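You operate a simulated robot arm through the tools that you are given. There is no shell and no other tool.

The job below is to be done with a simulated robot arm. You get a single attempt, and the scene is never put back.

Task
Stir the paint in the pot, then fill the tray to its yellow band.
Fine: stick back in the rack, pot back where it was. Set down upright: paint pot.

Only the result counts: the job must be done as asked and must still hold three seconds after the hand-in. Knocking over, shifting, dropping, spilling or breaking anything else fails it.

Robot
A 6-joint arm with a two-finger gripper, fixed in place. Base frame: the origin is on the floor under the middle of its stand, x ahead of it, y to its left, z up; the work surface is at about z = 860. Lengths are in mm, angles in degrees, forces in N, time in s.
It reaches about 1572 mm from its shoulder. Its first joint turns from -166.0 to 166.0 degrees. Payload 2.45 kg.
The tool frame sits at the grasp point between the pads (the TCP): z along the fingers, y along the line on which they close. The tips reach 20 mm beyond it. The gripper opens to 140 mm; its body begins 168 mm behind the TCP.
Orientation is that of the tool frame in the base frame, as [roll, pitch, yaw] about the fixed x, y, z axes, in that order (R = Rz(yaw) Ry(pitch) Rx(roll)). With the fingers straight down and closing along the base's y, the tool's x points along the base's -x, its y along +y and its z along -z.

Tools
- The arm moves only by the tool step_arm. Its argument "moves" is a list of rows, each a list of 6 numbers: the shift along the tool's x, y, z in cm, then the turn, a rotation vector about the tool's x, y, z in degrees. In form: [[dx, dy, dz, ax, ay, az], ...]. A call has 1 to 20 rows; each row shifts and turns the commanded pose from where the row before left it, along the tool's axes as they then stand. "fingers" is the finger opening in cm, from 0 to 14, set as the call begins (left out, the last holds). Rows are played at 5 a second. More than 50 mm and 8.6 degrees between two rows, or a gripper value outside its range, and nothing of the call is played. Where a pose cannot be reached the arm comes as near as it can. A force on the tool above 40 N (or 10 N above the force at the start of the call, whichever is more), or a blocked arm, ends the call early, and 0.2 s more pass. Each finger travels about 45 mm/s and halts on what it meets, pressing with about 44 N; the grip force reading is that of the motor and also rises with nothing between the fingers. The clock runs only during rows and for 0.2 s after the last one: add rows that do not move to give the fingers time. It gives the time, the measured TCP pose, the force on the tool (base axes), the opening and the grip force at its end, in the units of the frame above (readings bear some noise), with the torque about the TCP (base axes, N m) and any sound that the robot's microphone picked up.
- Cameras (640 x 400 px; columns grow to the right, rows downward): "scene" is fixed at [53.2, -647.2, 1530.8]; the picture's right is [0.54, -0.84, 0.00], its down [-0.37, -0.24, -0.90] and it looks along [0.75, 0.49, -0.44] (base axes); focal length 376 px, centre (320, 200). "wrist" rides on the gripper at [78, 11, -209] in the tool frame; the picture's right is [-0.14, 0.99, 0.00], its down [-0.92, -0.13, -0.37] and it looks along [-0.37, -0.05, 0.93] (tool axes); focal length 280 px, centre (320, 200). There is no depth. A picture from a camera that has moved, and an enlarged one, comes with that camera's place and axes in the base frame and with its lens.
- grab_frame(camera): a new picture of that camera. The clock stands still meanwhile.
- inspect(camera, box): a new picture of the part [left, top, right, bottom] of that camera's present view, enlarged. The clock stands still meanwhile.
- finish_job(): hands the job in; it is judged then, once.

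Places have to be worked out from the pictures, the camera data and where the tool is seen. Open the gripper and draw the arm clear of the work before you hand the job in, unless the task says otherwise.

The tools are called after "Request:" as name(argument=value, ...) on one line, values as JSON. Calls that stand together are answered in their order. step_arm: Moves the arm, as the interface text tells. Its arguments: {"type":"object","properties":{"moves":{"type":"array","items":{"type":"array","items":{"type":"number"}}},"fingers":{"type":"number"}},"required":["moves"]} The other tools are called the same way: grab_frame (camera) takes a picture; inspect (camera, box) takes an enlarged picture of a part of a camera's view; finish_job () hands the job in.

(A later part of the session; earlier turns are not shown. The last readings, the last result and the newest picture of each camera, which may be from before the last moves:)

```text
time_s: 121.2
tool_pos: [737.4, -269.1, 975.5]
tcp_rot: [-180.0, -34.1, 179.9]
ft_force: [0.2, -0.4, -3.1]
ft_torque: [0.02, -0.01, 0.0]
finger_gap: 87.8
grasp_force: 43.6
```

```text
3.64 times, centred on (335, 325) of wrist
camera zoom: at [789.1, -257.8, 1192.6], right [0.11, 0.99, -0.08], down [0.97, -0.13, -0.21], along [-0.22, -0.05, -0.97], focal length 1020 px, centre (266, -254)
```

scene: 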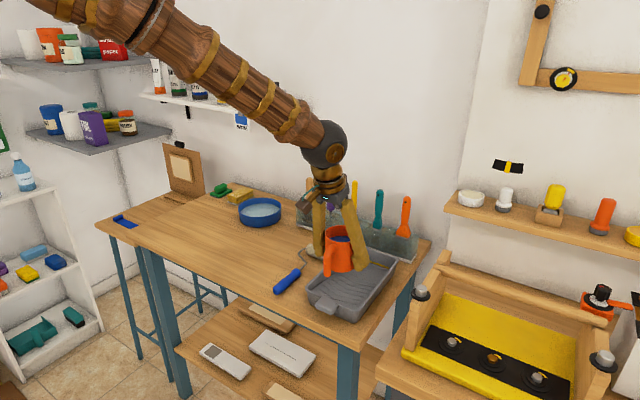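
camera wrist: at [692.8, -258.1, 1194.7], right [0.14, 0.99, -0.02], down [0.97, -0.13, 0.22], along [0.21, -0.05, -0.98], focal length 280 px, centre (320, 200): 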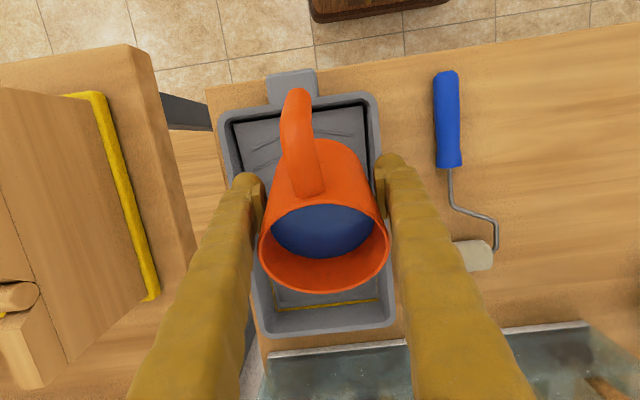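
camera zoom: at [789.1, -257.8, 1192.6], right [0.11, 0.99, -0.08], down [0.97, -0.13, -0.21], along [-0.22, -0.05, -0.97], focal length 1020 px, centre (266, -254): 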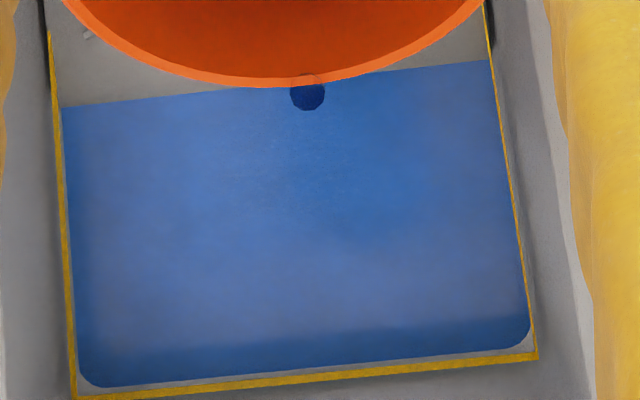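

The gap to the far yellow line has halved. I add 1.5° and hold about 1.4 s.

Request:
step_arm(moves=[[0, 0, 0, 0, 0.75, 0], [0, 0, 0, 0, 0.75, 0], [0, 0, 0, 0, 0, 0], [0, 0, 0, 0, 0, 0], [0, 0, 0, 0, 0, 0], [0, 0, 0, 0, 0, 0]])

Request:
inspect(camera="scene", box=[345, 245, 405, 290])

Request:
inspect(camera="wrist", box=[270, 270, 400, 380])

```text
time_s: 122.6
tool_pos: [737.9, -269.1, 977.1]
tcp_rot: [-179.9, -35.7, 179.9]
ft_force: [-0.3, -0.1, -3.5]
ft_torque: [0.02, -0.02, -0.03]
finger_gap: 87.8
grasp_force: 43.3
```

```text
8.89 times, centred on (375, 268) of scene
camera zoom: at [53.2, -647.2, 1530.8], right [0.54, -0.84, 0.0], down [-0.37, -0.24, -0.9], along [0.75, 0.49, -0.44], focal length 3341 px, centre (-169, -400)
```

zoom: 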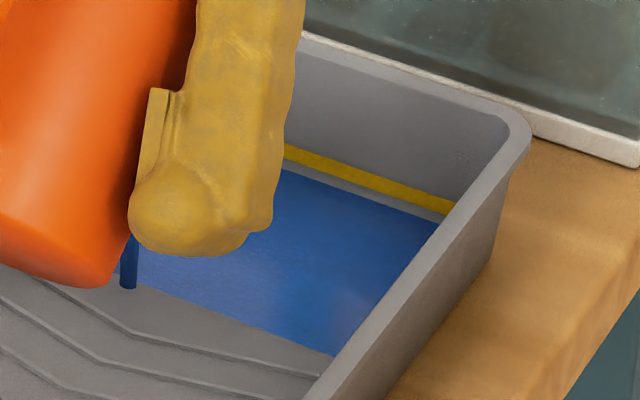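

```text
3.64 times, centred on (335, 325) of wrist
camera zoom: at [794.4, -257.9, 1191.1], right [0.11, 0.99, -0.08], down [0.96, -0.13, -0.24], along [-0.24, -0.05, -0.97], focal length 1020 px, centre (266, -254)
```

zoom: 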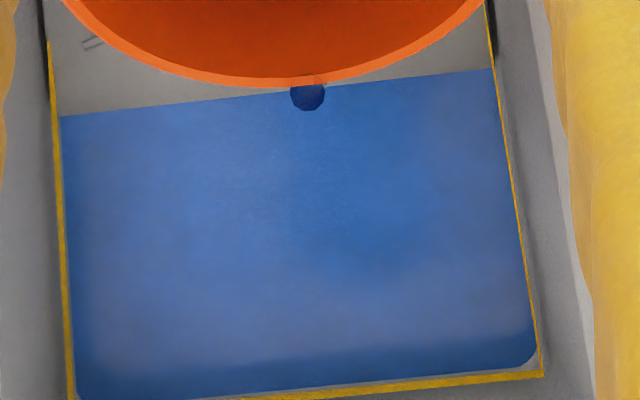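

The blue surface is now within about a millimetre of the band's lower edge. I continue with 1.2° and about 1.2 s.

Request:
step_arm(moves=[[0, 0, 0, 0, 0.6, 0], [0, 0, 0, 0, 0.6, 0], [0, 0, 0, 0, 0, 0], [0, 0, 0, 0, 0, 0], [0, 0, 0, 0, 0, 0]])

Request:
inspect(camera="scene", box=[360, 250, 400, 280])

Request:
inspect(camera="wrist", box=[270, 290, 400, 400])

```text
time_s: 123.8
tool_pos: [737.2, -269.2, 975.4]
tcp_rot: [180.0, -36.7, 179.9]
ft_force: [-0.3, 0.5, -3.5]
ft_torque: [0.01, 0.0, 0.02]
finger_gap: 88.3
grasp_force: 44.3
```

```text
13.33 times, centred on (380, 265) of scene
camera zoom: at [53.2, -647.2, 1530.8], right [0.54, -0.84, 0.0], down [-0.37, -0.24, -0.9], along [0.75, 0.49, -0.44], focal length 5011 px, centre (-480, -667)
```

zoom: 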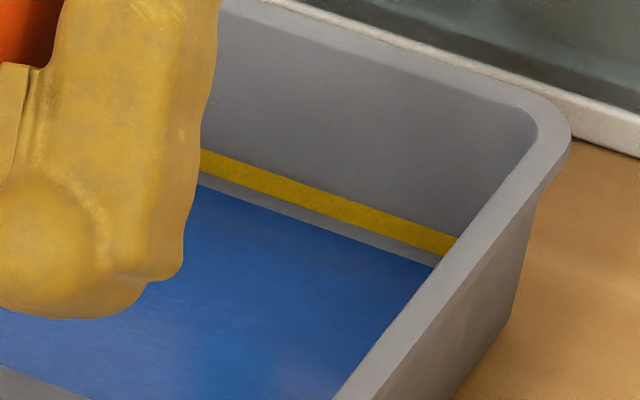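

```text
3.64 times, centred on (335, 345) of wrist
camera zoom: at [799.0, -258.1, 1190.1], right [0.11, 0.99, -0.08], down [0.96, -0.13, -0.26], along [-0.26, -0.05, -0.96], focal length 1020 px, centre (266, -327)
```

zoom: 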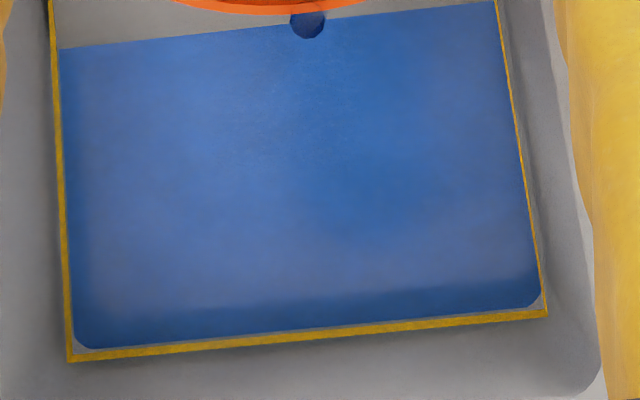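

The close-up shows the band about 25 px tall with the paint edge still about 12 px under it, so I estimate 2–3 mm below the band's bottom. I tilt 2.5° more and hold about 1.4 s.

Request:
step_arm(moves=[[0, 0, 0, 0, 0.8, 0], [0, 0, 0, 0, 0.8, 0], [0, 0, 0, 0, 0.9, 0], [0, 0, 0, 0, 0, 0], [0, 0, 0, 0, 0, 0], [0, 0, 0, 0, 0, 0]])

Request:
inspect(camera="scene", box=[360, 250, 400, 280])

Request:
inspect(camera="wrist", box=[270, 290, 400, 400])

Request:
grab_frame(camera="wrist")

```text
time_s: 125.2
tool_pos: [738.7, -270.1, 976.0]
tcp_rot: [180.0, -39.3, 179.9]
ft_force: [-0.5, 1.3, -3.4]
ft_torque: [0.01, -0.01, 0.04]
finger_gap: 87.9
grasp_force: 43.6
```

```text
13.33 times, centred on (380, 265) of scene
camera zoom: at [53.2, -647.2, 1530.8], right [0.54, -0.84, 0.0], down [-0.37, -0.24, -0.9], along [0.75, 0.49, -0.44], focal length 5011 px, centre (-480, -667)
```

zoom: 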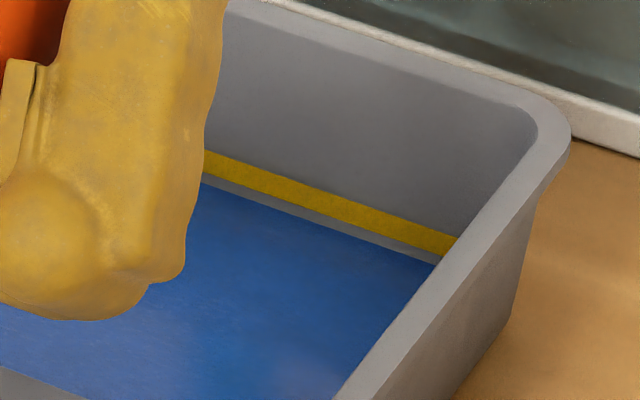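

```text
3.64 times, centred on (335, 345) of wrist
camera zoom: at [808.7, -258.4, 1187.3], right [0.11, 0.99, -0.09], down [0.95, -0.13, -0.3], along [-0.31, -0.05, -0.95], focal length 1020 px, centre (266, -327)
```

zoom: 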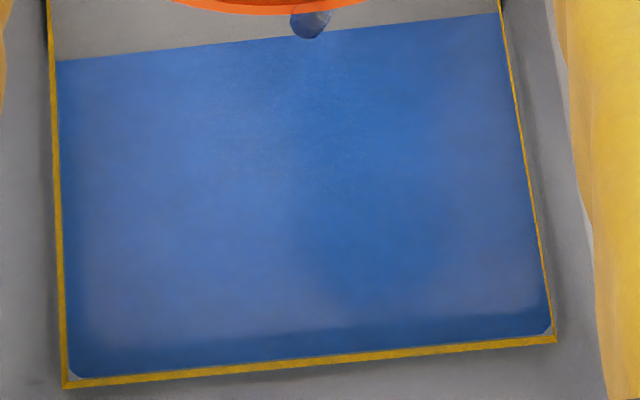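

```text
taken
camera wrist: at [808.7, -258.4, 1187.3], right [0.11, 0.99, -0.09], down [0.95, -0.13, -0.3], along [-0.31, -0.05, -0.95], focal length 280 px, centre (320, 200)
```

wrist: 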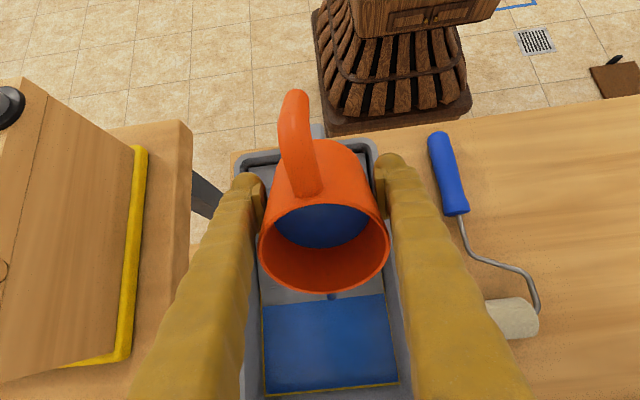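

The gap to the band is closing (about 8 px now). I add another 2.5° and hold for about 1.6 s.

Request:
step_arm(moves=[[0, 0, 0, 0, 0.8, 0], [0, 0, 0, 0, 0.8, 0], [0, 0, 0, 0, 0.9, 0], [0, 0, 0, 0, 0, 0], [0, 0, 0, 0, 0, 0], [0, 0, 0, 0, 0, 0], [0, 0, 0, 0, 0, 0]])

Request:
inspect(camera="scene", box=[360, 250, 400, 280])

Request:
inspect(camera="wrist", box=[250, 290, 400, 400])

```text
time_s: 126.8
tool_pos: [738.4, -269.6, 975.5]
tcp_rot: [179.9, -41.8, 179.9]
ft_force: [0.1, 0.5, -3.3]
ft_torque: [0.0, 0.02, -0.01]
finger_gap: 88.0
grasp_force: 44.1
```

```text
13.33 times, centred on (380, 265) of scene
camera zoom: at [53.2, -647.2, 1530.8], right [0.54, -0.84, 0.0], down [-0.37, -0.24, -0.9], along [0.75, 0.49, -0.44], focal length 5011 px, centre (-480, -667)
```

zoom: 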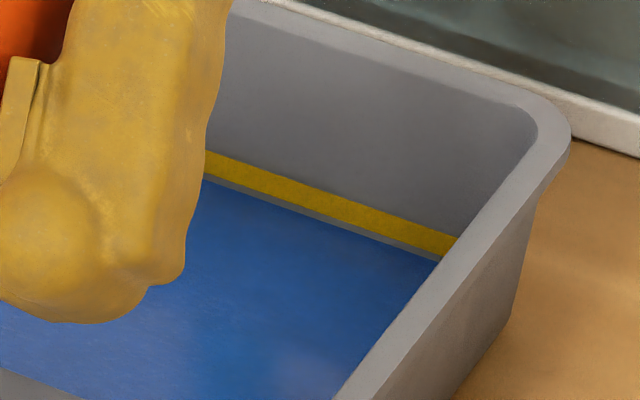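

```text
3.64 times, centred on (325, 345) of wrist
camera zoom: at [817.6, -258.7, 1184.2], right [0.1, 0.99, -0.09], down [0.93, -0.13, -0.34], along [-0.35, -0.05, -0.94], focal length 1020 px, centre (302, -327)
```

zoom: 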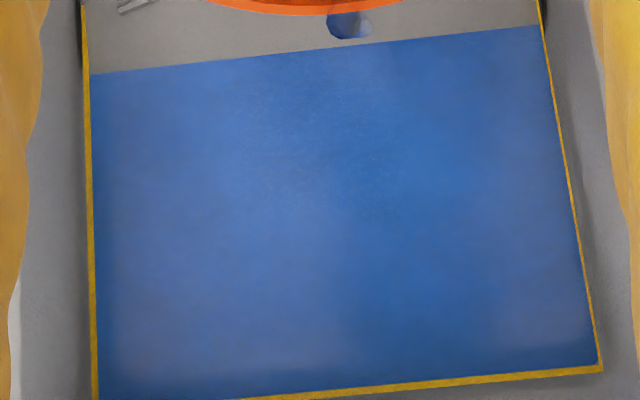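

Only about 4 px (1 mm) remain below the band. I continue with 2° and about 1.4 s.

Request:
step_arm(moves=[[0, 0, 0, 0, 0.7, 0], [0, 0, 0, 0, 0.7, 0], [0, 0, 0, 0, 0.6, 0], [0, 0, 0, 0, 0, 0], [0, 0, 0, 0, 0, 0], [0, 0, 0, 0, 0, 0]])

Request:
inspect(camera="scene", box=[360, 250, 400, 280])

Request:
inspect(camera="wrist", box=[250, 290, 400, 400])

```text
time_s: 128.2
tool_pos: [738.9, -270.2, 976.1]
tcp_rot: [-180.0, -43.9, 179.9]
ft_force: [-0.5, -0.6, -2.8]
ft_torque: [0.04, -0.03, -0.03]
finger_gap: 87.7
grasp_force: 44.0
```

```text
13.33 times, centred on (380, 265) of scene
camera zoom: at [53.2, -647.2, 1530.8], right [0.54, -0.84, 0.0], down [-0.37, -0.24, -0.9], along [0.75, 0.49, -0.44], focal length 5011 px, centre (-480, -667)
```

zoom: 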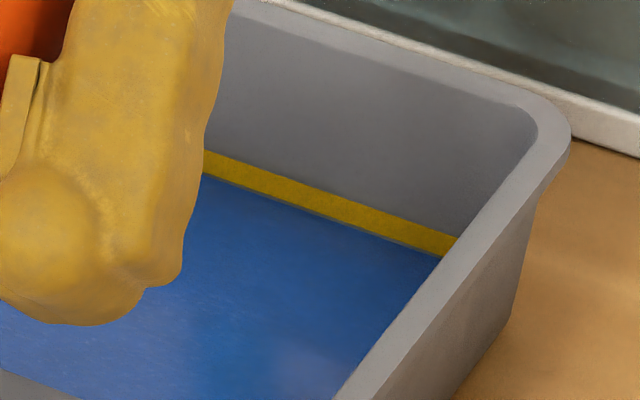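

```text
3.64 times, centred on (325, 345) of wrist
camera zoom: at [824.8, -258.2, 1181.0], right [0.1, 0.99, -0.1], down [0.92, -0.13, -0.37], along [-0.38, -0.05, -0.92], focal length 1020 px, centre (302, -327)
```

zoom: 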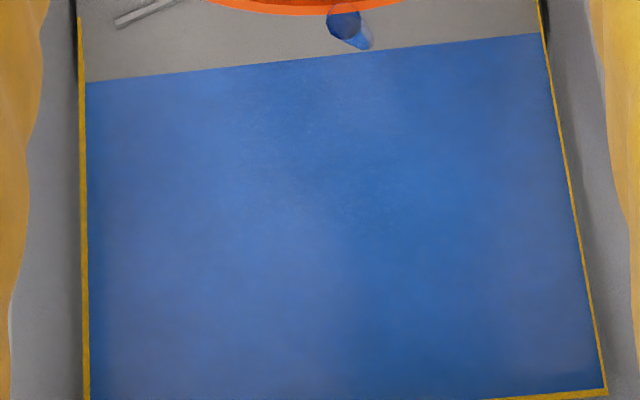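

The paint has just reached the band's lower edge. I continue toward mid-band: 2° more and about 1.4 s.

Request:
step_arm(moves=[[0, 0, 0, 0, 0.7, 0], [0, 0, 0, 0, 0.7, 0], [0, 0, 0, 0, 0.6, 0], [0, 0, 0, 0, 0, 0], [0, 0, 0, 0, 0, 0], [0, 0, 0, 0, 0, 0]])

Request:
inspect(camera="scene", box=[360, 250, 400, 280])

Request:
inspect(camera="wrist", box=[250, 290, 400, 400])

```text
time_s: 129.6
tool_pos: [737.7, -269.9, 975.8]
tcp_rot: [-180.0, -45.8, 180.0]
ft_force: [0.3, -0.2, -2.9]
ft_torque: [0.03, -0.01, -0.02]
finger_gap: 87.8
grasp_force: 44.0
```

```text
13.33 times, centred on (380, 265) of scene
camera zoom: at [53.2, -647.2, 1530.8], right [0.54, -0.84, 0.0], down [-0.37, -0.24, -0.9], along [0.75, 0.49, -0.44], focal length 5011 px, centre (-480, -667)
```

zoom: 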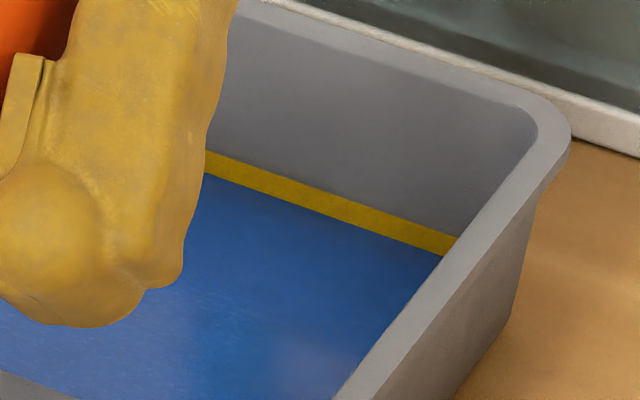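

```text
3.64 times, centred on (325, 345) of wrist
camera zoom: at [831.9, -258.5, 1177.9], right [0.1, 0.99, -0.1], down [0.91, -0.13, -0.4], along [-0.41, -0.05, -0.91], focal length 1020 px, centre (302, -327)
```

zoom: 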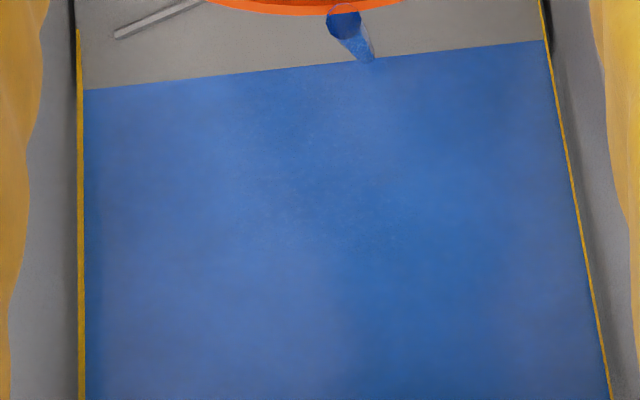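

The paint now meets the yellow directly with no grey gap. I keep on gently toward mid-band: 2° more with about 1.6 s.

Request:
step_arm(moves=[[0, 0, 0, 0, 0.7, 0], [0, 0, 0, 0, 0.7, 0], [0, 0, 0, 0, 0.6, 0], [0, 0, 0, 0, 0, 0], [0, 0, 0, 0, 0, 0], [0, 0, 0, 0, 0, 0], [0, 0, 0, 0, 0, 0]])

Request:
inspect(camera="scene", box=[360, 250, 400, 280])

Request:
inspect(camera="wrist", box=[250, 290, 400, 400])

```text
time_s: 131.2
tool_pos: [737.6, -269.6, 975.6]
tcp_rot: [-179.9, -47.9, 179.9]
ft_force: [-0.6, 0.0, -2.9]
ft_torque: [-0.01, 0.02, 0.07]
finger_gap: 87.7
grasp_force: 44.3
```

```text
13.33 times, centred on (380, 265) of scene
camera zoom: at [53.2, -647.2, 1530.8], right [0.54, -0.84, 0.0], down [-0.37, -0.24, -0.9], along [0.75, 0.49, -0.44], focal length 5011 px, centre (-480, -667)
```

zoom: 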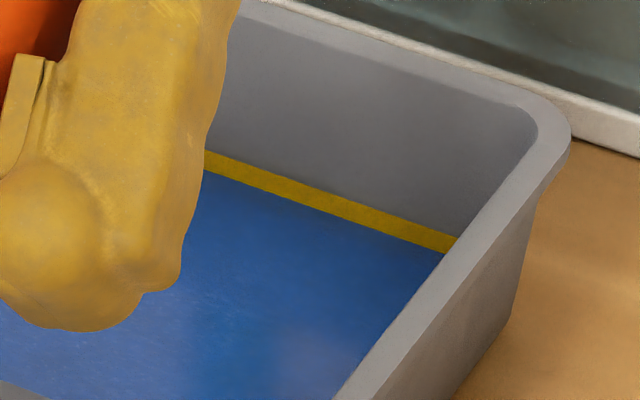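

```text
3.64 times, centred on (325, 345) of wrist
camera zoom: at [838.7, -258.3, 1174.1], right [0.09, 0.99, -0.1], down [0.89, -0.13, -0.43], along [-0.44, -0.05, -0.9], focal length 1020 px, centre (302, -327)
```

zoom: 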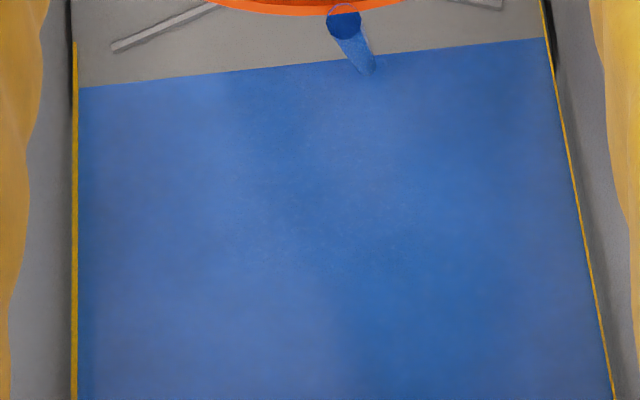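

About a fifth of the band is covered. I add 2° and another 1.6 s.

Request:
step_arm(moves=[[0, 0, 0, 0, 0.7, 0], [0, 0, 0, 0, 0.7, 0], [0, 0, 0, 0, 0.6, 0], [0, 0, 0, 0, 0, 0], [0, 0, 0, 0, 0, 0], [0, 0, 0, 0, 0, 0], [0, 0, 0, 0, 0, 0]])

Request:
inspect(camera="scene", box=[360, 250, 400, 280])

Request:
grab_frame(camera="wrist")

```text
time_s: 132.8
tool_pos: [737.7, -269.5, 976.3]
tcp_rot: [-179.9, -49.7, 179.9]
ft_force: [0.0, -0.1, -3.8]
ft_torque: [0.02, 0.0, -0.02]
finger_gap: 88.0
grasp_force: 44.6
```

```text
13.33 times, centred on (380, 265) of scene
camera zoom: at [53.2, -647.2, 1530.8], right [0.54, -0.84, 0.0], down [-0.37, -0.24, -0.9], along [0.75, 0.49, -0.44], focal length 5011 px, centre (-480, -667)
```

zoom: 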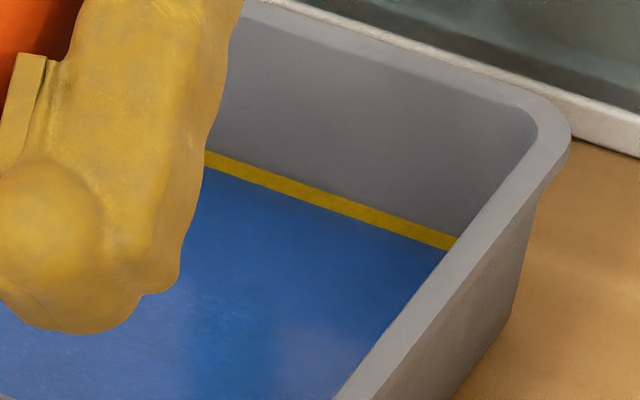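

```text
taken
camera wrist: at [845.7, -258.2, 1170.2], right [0.09, 0.99, -0.11], down [0.88, -0.13, -0.46], along [-0.47, -0.05, -0.88], focal length 280 px, centre (320, 200)
```

wrist: 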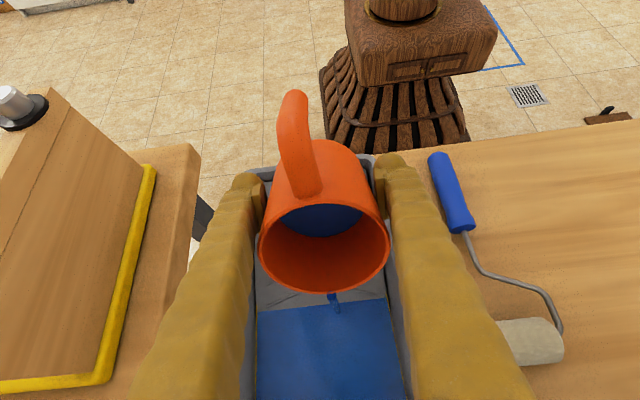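

About a third of the band is covered. I pour for about 0.8 s more and then tilt back smoothly over the tray to stop the flow near mid-band.

Request:
step_arm(moves=[[0, 0, 0, 0, 0.8, 0], [0, 0, 0, 0, 0, 0], [0, 0, 0, 0, 0, 0], [0, 0, 0, 0, 0, 0], [0, 0, 0, 0, -4, 0], [0, 0, 0, 0, -6, 0], [0, 0, 0, 0, -6, 0], [0, 0, 0, 0, -6, 0], [0, 0, 0, 0, -4, 0], [0, 0, 0, 0, -2, 0], [0, 0, 0, 0, 0, 0], [0, 0, 0, 0, 0, 0]])

Request:
inspect(camera="scene", box=[360, 250, 400, 280])

Request:
inspect(camera="wrist", box=[220, 130, 420, 400])

Request:
inspect(camera="scene", box=[300, 200, 420, 320])

```text
time_s: 135.4
tool_pos: [738.5, -269.3, 975.5]
tcp_rot: [179.9, -22.5, 179.9]
ft_force: [-0.2, -0.8, -3.1]
ft_torque: [0.02, -0.03, 0.0]
finger_gap: 87.9
grasp_force: 43.9
```

```text
13.33 times, centred on (380, 265) of scene
camera zoom: at [53.2, -647.2, 1530.8], right [0.54, -0.84, 0.0], down [-0.37, -0.24, -0.9], along [0.75, 0.49, -0.44], focal length 5011 px, centre (-480, -667)
```

zoom: 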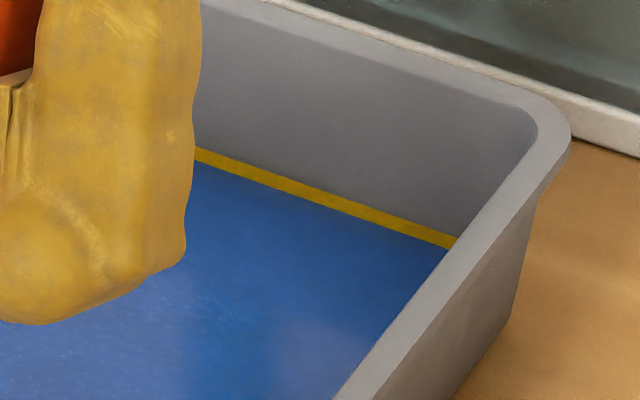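

```text
1.48 times, centred on (320, 265) of wrist
camera zoom: at [744.6, -258.0, 1199.0], right [0.13, 0.99, -0.05], down [0.99, -0.13, -0.01], along [-0.02, -0.05, -1.0], focal length 415 px, centre (320, 104)
```

zoom: 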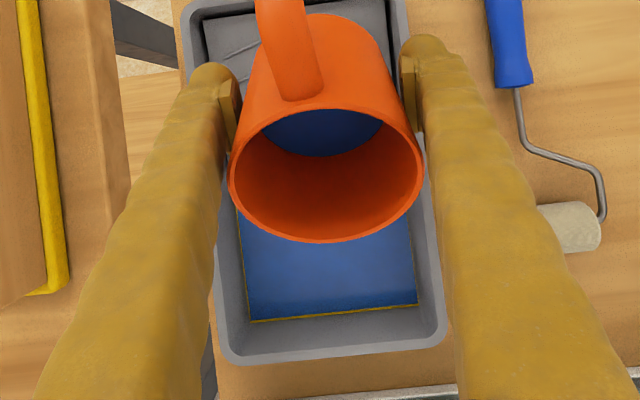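

```text
3.33 times, centred on (360, 260) of scene
camera zoom: at [53.2, -647.2, 1530.8], right [0.54, -0.84, 0.0], down [-0.37, -0.24, -0.9], along [0.75, 0.49, -0.44], focal length 1253 px, centre (187, 0)
```

zoom: 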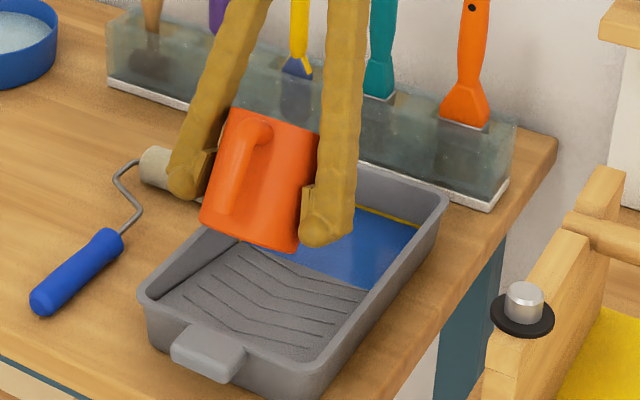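

The flow has stopped and the paint covers about half of the band's height. I bring the pot fully upright over the tray and pause to let the lip clear.

Request:
step_arm(moves=[[0, 0, 0, 0, -2, 0], [0, 0, 0, 0, -5, 0], [0, 0, 0, 0, -5, 0], [0, 0, 0, 0, -5, 0], [0, 0, 0, 0, -5, 0], [0, 0, 0, 0, -5, 0], [0, 0, 0, 0, -5, 0], [0, 0, 0, 0, -3, 0], [0, 0, 0, 0, -2.5, 0], [0, 0, 0, 0, 0, 0], [0, 0, 0, 0, 0, 0], [0, 0, 0, 0, 0, 0], [0, 0, 0, 0, 0, 0], [0, 0, 0, 0, 0, 0], [0, 0, 0, 0, 0, 0], [0, 0, 0, 0, 0, 0]])

Request:
inspect(camera="scene", box=[300, 200, 420, 320])

Request:
inspect(camera="scene", box=[360, 250, 400, 280])

```text
time_s: 138.8
tool_pos: [738.2, -269.4, 976.6]
tcp_rot: [-180.0, 14.8, 180.0]
ft_force: [0.6, -1.1, -2.4]
ft_torque: [-0.02, -0.07, 0.03]
finger_gap: 87.7
grasp_force: 44.4
```

```text
3.33 times, centred on (360, 260) of scene
camera zoom: at [53.2, -647.2, 1530.8], right [0.54, -0.84, 0.0], down [-0.37, -0.24, -0.9], along [0.75, 0.49, -0.44], focal length 1253 px, centre (187, 0)
```

zoom: 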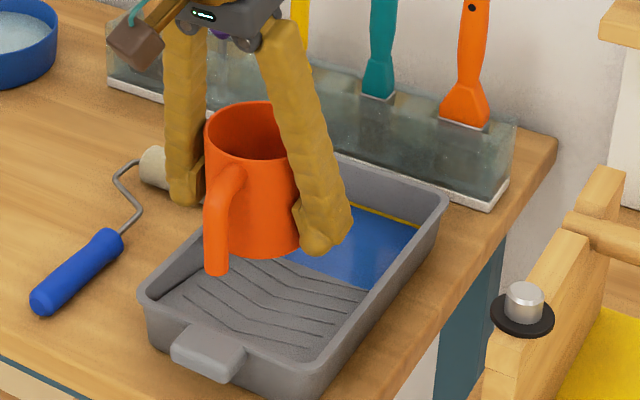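

```text
13.33 times, centred on (380, 265) of scene
camera zoom: at [53.2, -647.2, 1530.8], right [0.54, -0.84, 0.0], down [-0.37, -0.24, -0.9], along [0.75, 0.49, -0.44], focal length 5011 px, centre (-480, -667)
```

zoom: 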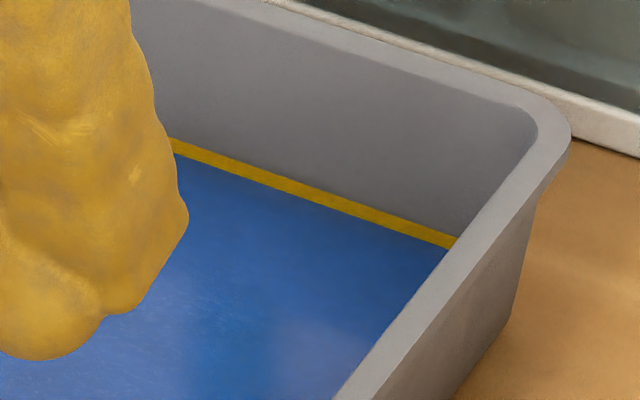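

No dribble, and the level line stays mid-band. I raise the pot 3 cm and carry it toward +y so the whole tray comes into view for a final level check.

Request:
step_arm(moves=[[-0.2, 0, -0.7, 0, 0, 0], [-0.3, 0, -1.2, 0, 0, 0], [-0.28, 0, -1.0, 0, 0, 0], [0, 0.6, 0, 0, 0, 0], [0, 1.4, 0, 0, 0, 0], [0, 2.0, 0, 0, 0, 0], [0, 2.4, 0, 0, 0, 0], [0, 2.4, 0, 0, 0, 0], [0, 2.4, 0, 0, 0, 0], [0, 2.4, 0, 0, 0, 0], [0, 2.4, 0, 0, 0, 0], [0, 2.4, 0, 0, 0, 0], [0, 2.0, 0, 0, 0, 0], [0, 1.4, 0, 0, 0, 0], [0, 0.6, 0, 0, 0, 0], [0, 0, 0, 0, 0, 0]])

Request:
inspect(camera="scene", box=[330, 240, 400, 290])

Request:
grab_frame(camera="scene")

Request:
inspect(camera="scene", box=[340, 245, 375, 275])

```text
time_s: 142.2
tool_pos: [739.1, -46.3, 1007.3]
tcp_rot: [180.0, 15.0, -180.0]
ft_force: [-0.5, 1.0, -2.7]
ft_torque: [0.01, -0.05, 0.0]
finger_gap: 87.7
grasp_force: 43.9
```

```text
8.00 times, centred on (365, 265) of scene
camera zoom: at [53.2, -647.2, 1530.8], right [0.54, -0.84, 0.0], down [-0.37, -0.24, -0.9], along [0.75, 0.49, -0.44], focal length 3006 px, centre (-40, -320)
```

zoom: 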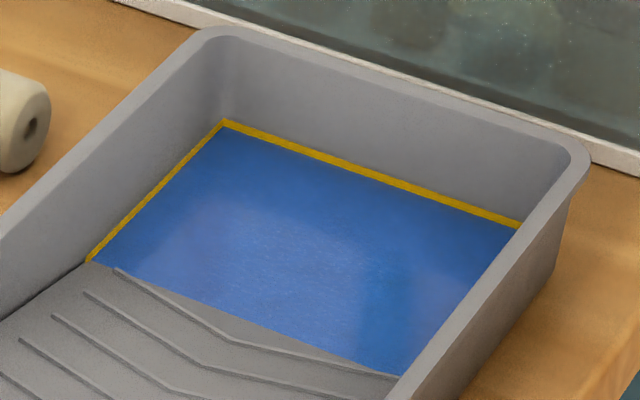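

```text
taken
```

scene: 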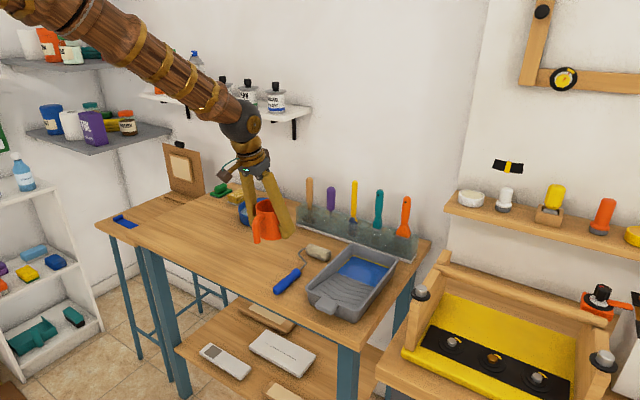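

```text
13.33 times, centred on (358, 260) of scene
camera zoom: at [53.2, -647.2, 1530.8], right [0.54, -0.84, 0.0], down [-0.37, -0.24, -0.9], along [0.75, 0.49, -0.44], focal length 5011 px, centre (-180, -600)
```

zoom: 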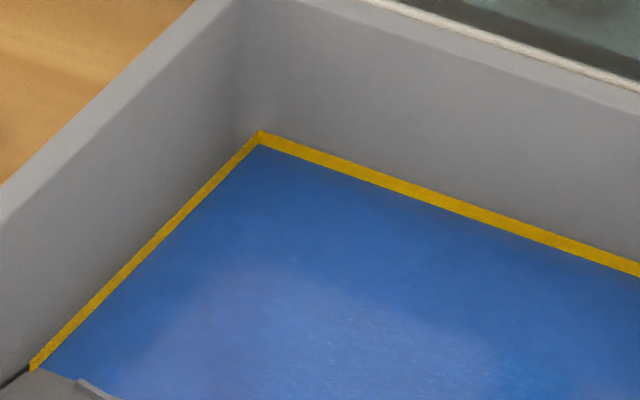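

The band is now evenly half-covered all around (about 8 px visible of the original 14), so the level is right. I carry the pot back over its original spot, aiming to undo the ~5 mm x shift from the first regrasp.

Request:
step_arm(moves=[[0, 0.6, 0, 0, 0, 0], [0, 1.4, 0, 0, 0, 0], [-0.1, 2.0, 0.03, 0, 0, 0], [-0.1, 2.4, 0.03, 0, 0, 0], [-0.1, 2.4, 0.03, 0, 0, 0], [-0.1, 2.4, 0.03, 0, 0, 0], [-0.1, 2.4, 0.02, 0, 0, 0], [0, 2.4, 0, 0, 0, 0], [0, 2.0, 0, 0, 0, 0], [0, 1.2, 0, 0, 0, 0], [0, 0.6, 0, 0, 0, 0], [0, 0, 0, 0, 0, 0], [0, 0, 0, 0, 0, 0]])

Request:
grab_frame(camera="wrist")

Request:
inspect(camera="scene", box=[170, 130, 290, 270])

```text
time_s: 145.0
tool_pos: [743.5, 152.7, 1007.1]
tcp_rot: [179.9, 14.9, 180.0]
ft_force: [-0.1, 1.5, -3.1]
ft_torque: [0.04, -0.01, 0.0]
finger_gap: 87.5
grasp_force: 44.2
```

```text
taken
camera wrist: at [612.5, 163.7, 1188.1], right [0.13, 0.99, 0.03], down [0.79, -0.13, 0.59], along [0.59, -0.05, -0.8], focal length 280 px, centre (320, 200)
```

wrist: 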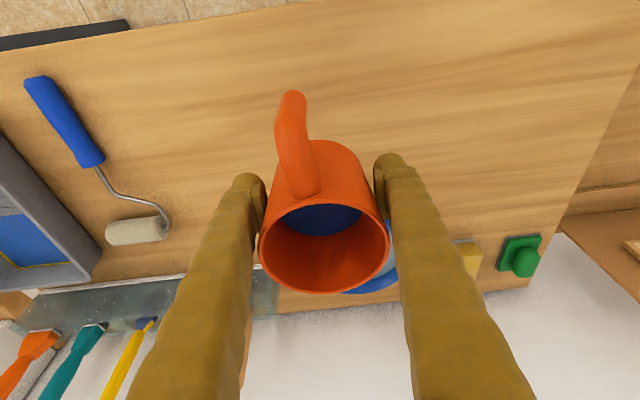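

```text
2.86 times, centred on (230, 200) of scene
camera zoom: at [53.2, -647.2, 1530.8], right [0.54, -0.84, 0.0], down [-0.37, -0.24, -0.9], along [0.75, 0.49, -0.44], focal length 1074 px, centre (577, 200)
```

zoom: 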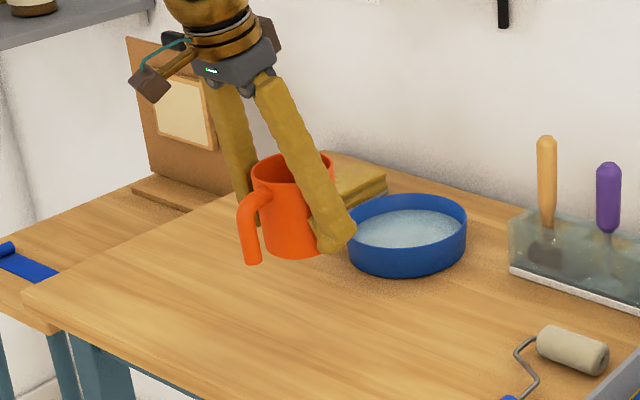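

The handle looks rotated slightly compared with before, so I zoom in to measure the pot's twist in the grip.

Request:
inspect(camera="wrist", box=[240, 80, 400, 300])

Request:
inspect(camera="scene", box=[195, 170, 275, 230])

```text
1.82 times, centred on (320, 190) of wrist
camera zoom: at [612.5, 163.7, 1188.1], right [0.13, 0.99, 0.03], down [0.79, -0.13, 0.59], along [0.59, -0.05, -0.8], focal length 510 px, centre (320, 218)
```

zoom: 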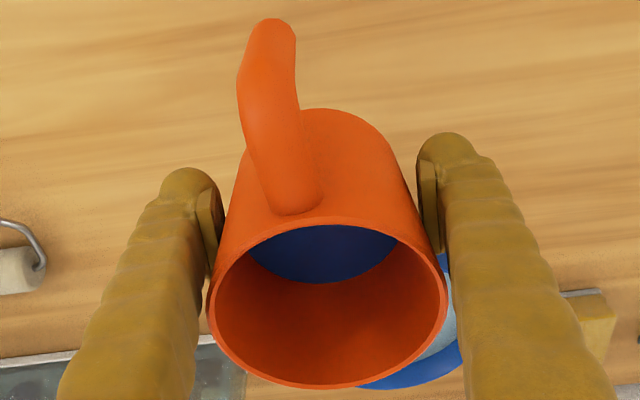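

```text
6.67 times, centred on (235, 200) of scene
camera zoom: at [53.2, -647.2, 1530.8], right [0.54, -0.84, 0.0], down [-0.37, -0.24, -0.9], along [0.75, 0.49, -0.44], focal length 2505 px, centre (887, 200)
```

zoom: 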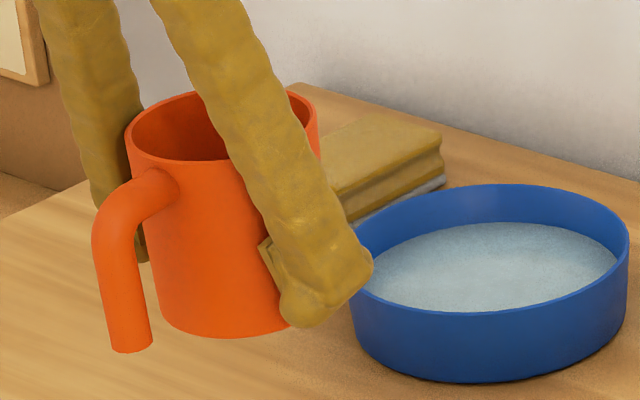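

The pot has twisted about 8° in the grip (handle toward -y). I turn the gripper 8° back about the vertical so the handle points along -x again, then lower to about 6 mm above the table.

Request:
step_arm(moves=[[0, 0, 0, 0.69, 0, 2.58], [0, 0, 0, 0.69, 0, 2.58], [0, 0, 0, 0.69, 0, 2.57], [0, 0, 0, 0, 0, 0], [0.21, 0, 0.77, 0, 0, 0], [0.41, 0, 1.55, 0, 0, 0], [0.57, 0, 2.13, 0, 0, 0], [0.57, 0, 2.13, 0, 0, 0], [0.47, 0, 1.74, 0, 0, 0], [0.31, 0, 1.16, 0, 0, 0], [0.21, 0, 0.77, 0, 0, 0], [0.1, 0, 0.39, 0, 0, 0], [0, 0, 0, 0, 0, 0], [0, 0, 0, 0, 0, 0]])

Request:
inspect(camera="scene", box=[195, 200, 275, 260])

Request:
grab_frame(camera="wrist")

```text
time_s: 148.0
tool_pos: [742.8, 152.8, 894.5]
tcp_rot: [-180.0, 15.1, 172.0]
ft_force: [0.4, -0.5, -2.7]
ft_torque: [0.02, -0.05, 0.0]
finger_gap: 87.3
grasp_force: 44.4
```

```text
6.67 times, centred on (235, 230) of scene
camera zoom: at [53.2, -647.2, 1530.8], right [0.54, -0.84, 0.0], down [-0.37, -0.24, -0.9], along [0.75, 0.49, -0.44], focal length 2505 px, centre (887, 0)
```

zoom: 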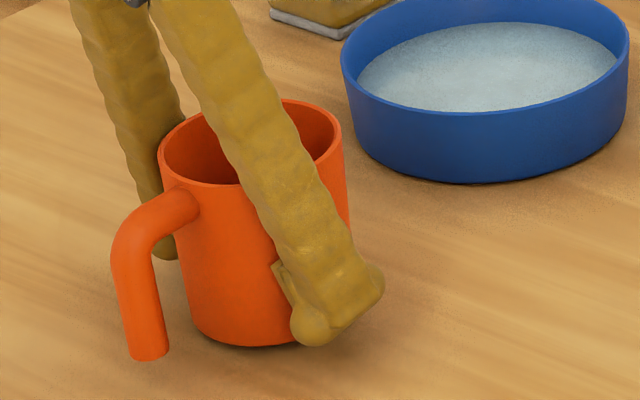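

```text
taken
camera wrist: at [615.4, 181.7, 1076.5], right [0.27, 0.96, 0.03], down [0.77, -0.24, 0.59], along [0.58, -0.13, -0.8], focal length 280 px, centre (320, 200)
```

wrist: 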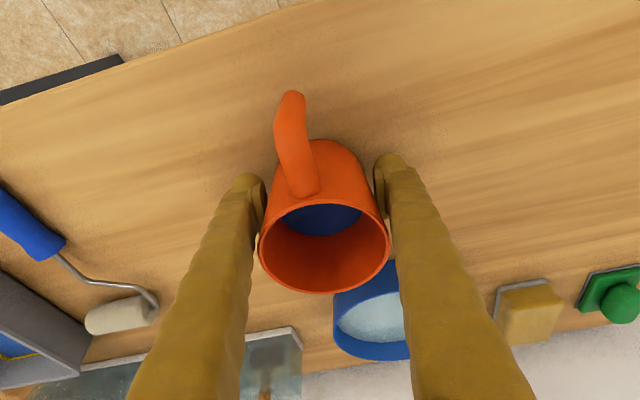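

Compared with the first picture, the pot sits about 4–6 mm to the image's left (off by roughly -4 mm in x and +4 mm in y) and 3–4 mm above the table. I shift it by (+3.5, -3.5) mm before touching down.

Request:
step_arm(moves=[[-0.19, -0.15, 0.05, 0, 0, 0], [-0.19, -0.15, 0.05, 0, 0, 0], [0, 0, 0, 0, 0, 0], [0, 0, 0, 0, 0, 0]])

Request:
inspect(camera="scene", box=[195, 200, 275, 260])

```text
time_s: 149.0
tool_pos: [747.7, 148.6, 894.3]
tcp_rot: [180.0, 15.1, 172.0]
ft_force: [-0.1, -0.1, -2.6]
ft_torque: [-0.02, -0.03, 0.0]
finger_gap: 87.4
grasp_force: 43.9
```

```text
6.67 times, centred on (235, 230) of scene
camera zoom: at [53.2, -647.2, 1530.8], right [0.54, -0.84, 0.0], down [-0.37, -0.24, -0.9], along [0.75, 0.49, -0.44], focal length 2505 px, centre (887, 0)
```

zoom: 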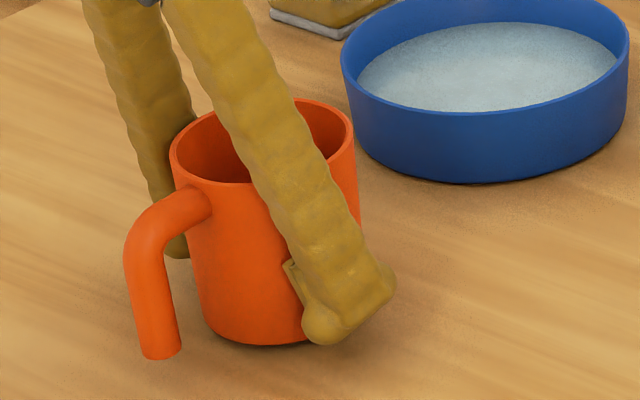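

The pot now lines up with its original outline horizontally (rim 170–353, handle at 124–160), only about 3.5 mm too high. I lower in 1 mm steps until contact.

Request:
step_arm(moves=[[0.03, 0, 0.1, 0, 0, 0], [0.03, 0, 0.1, 0, 0, 0], [0.02, 0, 0.06, 0, 0, 0], [0, 0, 0, 0, 0, 0]])

Request:
step_arm(moves=[[0.01, 0, 0.04, 0, 0, 0], [0.01, 0, 0.04, 0, 0, 0], [0, 0, 0, 0, 0, 0]])

Request:
inspect(camera="scene", box=[195, 200, 275, 260])

```text
time_s: 150.0
tool_pos: [747.4, 149.4, 893.1]
tcp_rot: [180.0, 15.0, 172.0]
ft_force: [0.3, -0.5, -2.4]
ft_torque: [-0.02, -0.06, -0.06]
finger_gap: 87.4
grasp_force: 43.8
```

```text
time_s: 150.8
tool_pos: [747.3, 150.0, 891.4]
tcp_rot: [-180.0, 15.0, 172.0]
ft_force: [0.1, 0.5, -2.8]
ft_torque: [-0.03, -0.05, 0.02]
finger_gap: 87.2
grasp_force: 43.7
```

```text
6.67 times, centred on (235, 230) of scene
camera zoom: at [53.2, -647.2, 1530.8], right [0.54, -0.84, 0.0], down [-0.37, -0.24, -0.9], along [0.75, 0.49, -0.44], focal length 2505 px, centre (887, 0)
```

zoom: 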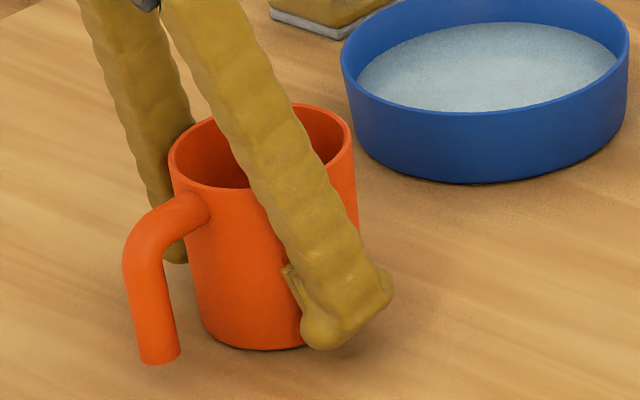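

Nearly there: the outline matches within a pixel or two but the force still shows the weight. I lower in 0.4 mm steps until it is carried by the table.

Request:
step_arm(moves=[[0.01, 0, 0.04, 0, 0, 0], [0, 0, 0, 0, 0, 0]])

Request:
step_arm(moves=[[0.01, 0, 0.04, 0, 0, 0], [0, 0, 0, 0, 0, 0]])

```text
time_s: 151.4
tool_pos: [747.7, 148.9, 892.3]
tcp_rot: [180.0, 15.0, 172.0]
ft_force: [0.0, 0.0, -2.5]
ft_torque: [-0.04, -0.06, -0.01]
finger_gap: 87.4
grasp_force: 44.3
```

```text
time_s: 152.0
tool_pos: [747.8, 150.6, 890.8]
tcp_rot: [-180.0, 15.0, 172.0]
ft_force: [-0.4, 0.7, 0.3]
ft_torque: [0.09, 0.0, -0.03]
finger_gap: 87.4
grasp_force: 44.6
```

The weight is now taken by the table (0.3 N). I press a fraction more to seat it flat, then look once more before release.

Request:
step_arm(moves=[[0.008, 0, 0.03, 0, 0, 0], [0, 0, 0, 0, 0, 0]])

Request:
inspect(camera="scene", box=[195, 200, 275, 260])

Request:
grab_frame(camera="wrist")

```text
time_s: 152.6
tool_pos: [746.9, 149.8, 891.4]
tcp_rot: [180.0, 15.0, 172.1]
ft_force: [0.1, -2.1, 1.7]
ft_torque: [0.05, 0.05, 0.07]
finger_gap: 87.4
grasp_force: 43.9
```

```text
6.67 times, centred on (235, 230) of scene
camera zoom: at [53.2, -647.2, 1530.8], right [0.54, -0.84, 0.0], down [-0.37, -0.24, -0.9], along [0.75, 0.49, -0.44], focal length 2505 px, centre (887, 0)
```

zoom: 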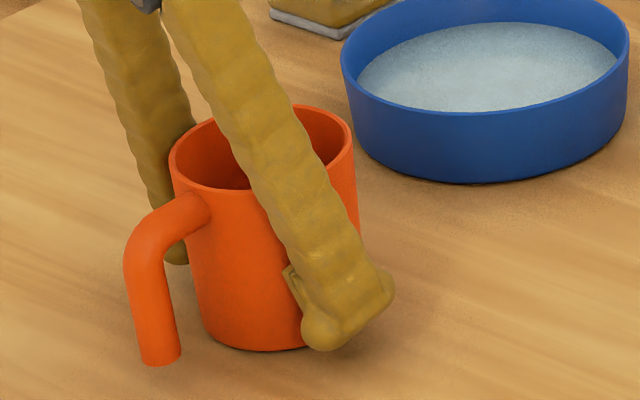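

```text
taken
camera wrist: at [618.8, 178.6, 1072.9], right [0.27, 0.96, 0.03], down [0.77, -0.24, 0.59], along [0.58, -0.13, -0.8], focal length 280 px, centre (320, 200)
```

wrist: 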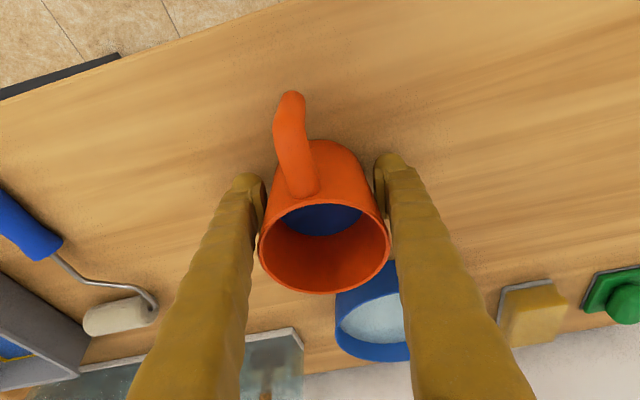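

The pot's outline now matches the original picture to within a pixel or two and it rests on the table. I open the fingers.

Request:
step_arm(moves=[[0, 0, 0, 0, 0, 0], [0, 0, 0, 0, 0, 0], [0, 0, 0, 0, 0, 0], [0, 0, 0, 0, 0, 0], [0, 0, 0, 0, 0, 0]], fingers=13)

Request:
inspect(camera="scene", box=[195, 200, 275, 260])

Request:
grab_frame(camera="wrist")

```text
time_s: 153.8
tool_pos: [747.5, 149.0, 891.4]
tcp_rot: [180.0, 14.9, 172.0]
ft_force: [-0.2, -0.4, 0.5]
ft_torque: [-0.01, 0.0, 0.02]
finger_gap: 130.1
grasp_force: 0.1
```

```text
6.67 times, centred on (235, 230) of scene
camera zoom: at [53.2, -647.2, 1530.8], right [0.54, -0.84, 0.0], down [-0.37, -0.24, -0.9], along [0.75, 0.49, -0.44], focal length 2505 px, centre (887, 0)
```

zoom: 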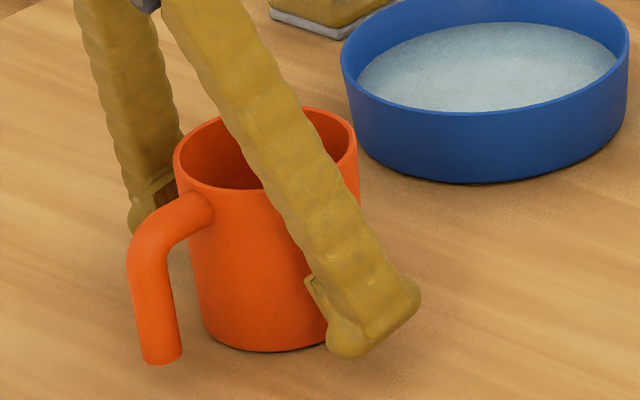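

```text
taken
camera wrist: at [618.8, 178.6, 1072.9], right [0.27, 0.96, 0.03], down [0.77, -0.24, 0.59], along [0.58, -0.13, -0.8], focal length 280 px, centre (320, 200)
```

wrist: 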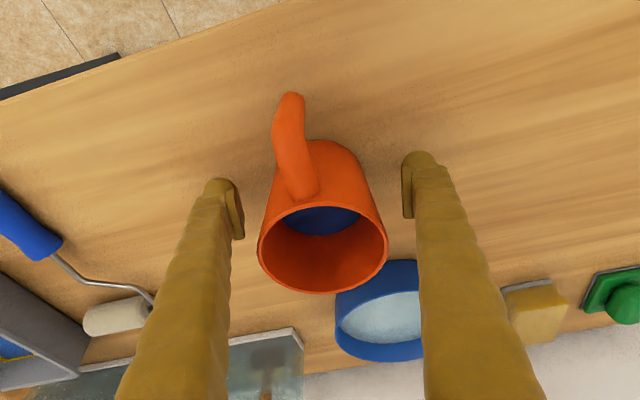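

The pot settled upright within about 2 mm of its original outline. I withdraw the gripper straight back along the fingers and up, well clear of the work.

Request:
step_arm(moves=[[0, 0, -1, 0, 0, 0], [0, 0, -2, 0, 0, 0], [0, 0, -3, 0, 0, 0], [0, 0, -3, 0, 0, 0], [0, 0, -3, 0, 0, 0], [0, 0, -3, 0, 0, 0], [0, 0, -4, 0, 0, 0], [0, 0, -4, 0, 0, 0], [0, 0, -4, 0, 0, 0], [0, 0, -3, 0, 0, 0], [0, 0, -1.5, 0, 0, 0], [0, 0, 0, 0, 0, 0]])

Request:
grab_frame(camera="scene")

Request:
inspect(camera="scene", box=[195, 200, 275, 260])

Request:
inspect(camera="scene", box=[180, 160, 440, 330])

Request:
inspect(camera="scene", box=[340, 245, 400, 290])

Request:
grab_frame(camera="wrist")

```text
time_s: 156.4
tool_pos: [666.1, 159.7, 1195.4]
tcp_rot: [-180.0, 15.1, 172.0]
ft_force: [0.5, 0.0, 0.0]
ft_torque: [-0.01, 0.01, -0.02]
finger_gap: 130.3
grasp_force: 0.1
```

```text
taken
```

scene: 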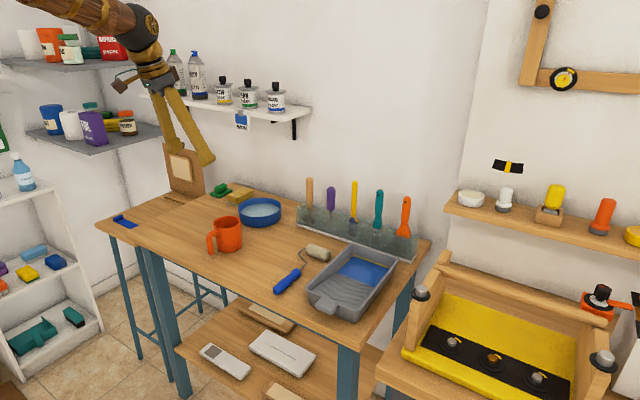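

```text
6.67 times, centred on (235, 230) of scene
camera zoom: at [53.2, -647.2, 1530.8], right [0.54, -0.84, 0.0], down [-0.37, -0.24, -0.9], along [0.75, 0.49, -0.44], focal length 2505 px, centre (887, 0)
```

zoom: 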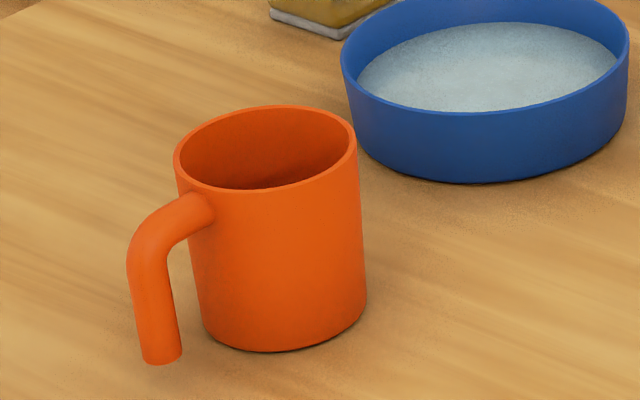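

```text
2.35 times, centred on (310, 245) of scene
camera zoom: at [53.2, -647.2, 1530.8], right [0.54, -0.84, 0.0], down [-0.37, -0.24, -0.9], along [0.75, 0.49, -0.44], focal length 884 px, centre (344, 94)
```

zoom: 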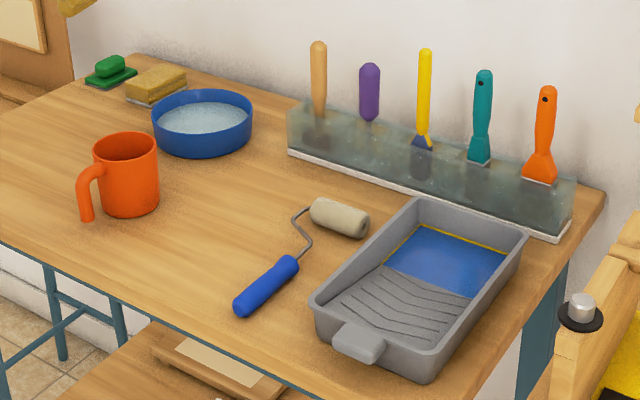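

```text
8.89 times, centred on (370, 268) of scene
camera zoom: at [53.2, -647.2, 1530.8], right [0.54, -0.84, 0.0], down [-0.37, -0.24, -0.9], along [0.75, 0.49, -0.44], focal length 3341 px, centre (-124, -400)
```

zoom: 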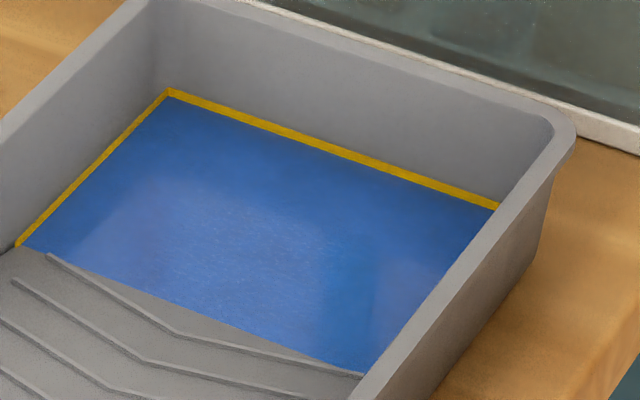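

```text
taken
camera wrist: at [538.4, 189.6, 1377.7], right [0.27, 0.96, 0.03], down [0.77, -0.24, 0.59], along [0.58, -0.13, -0.8], focal length 280 px, centre (320, 200)
```

wrist: 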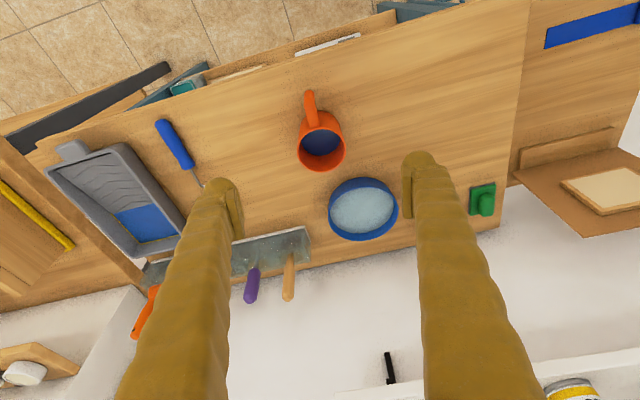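

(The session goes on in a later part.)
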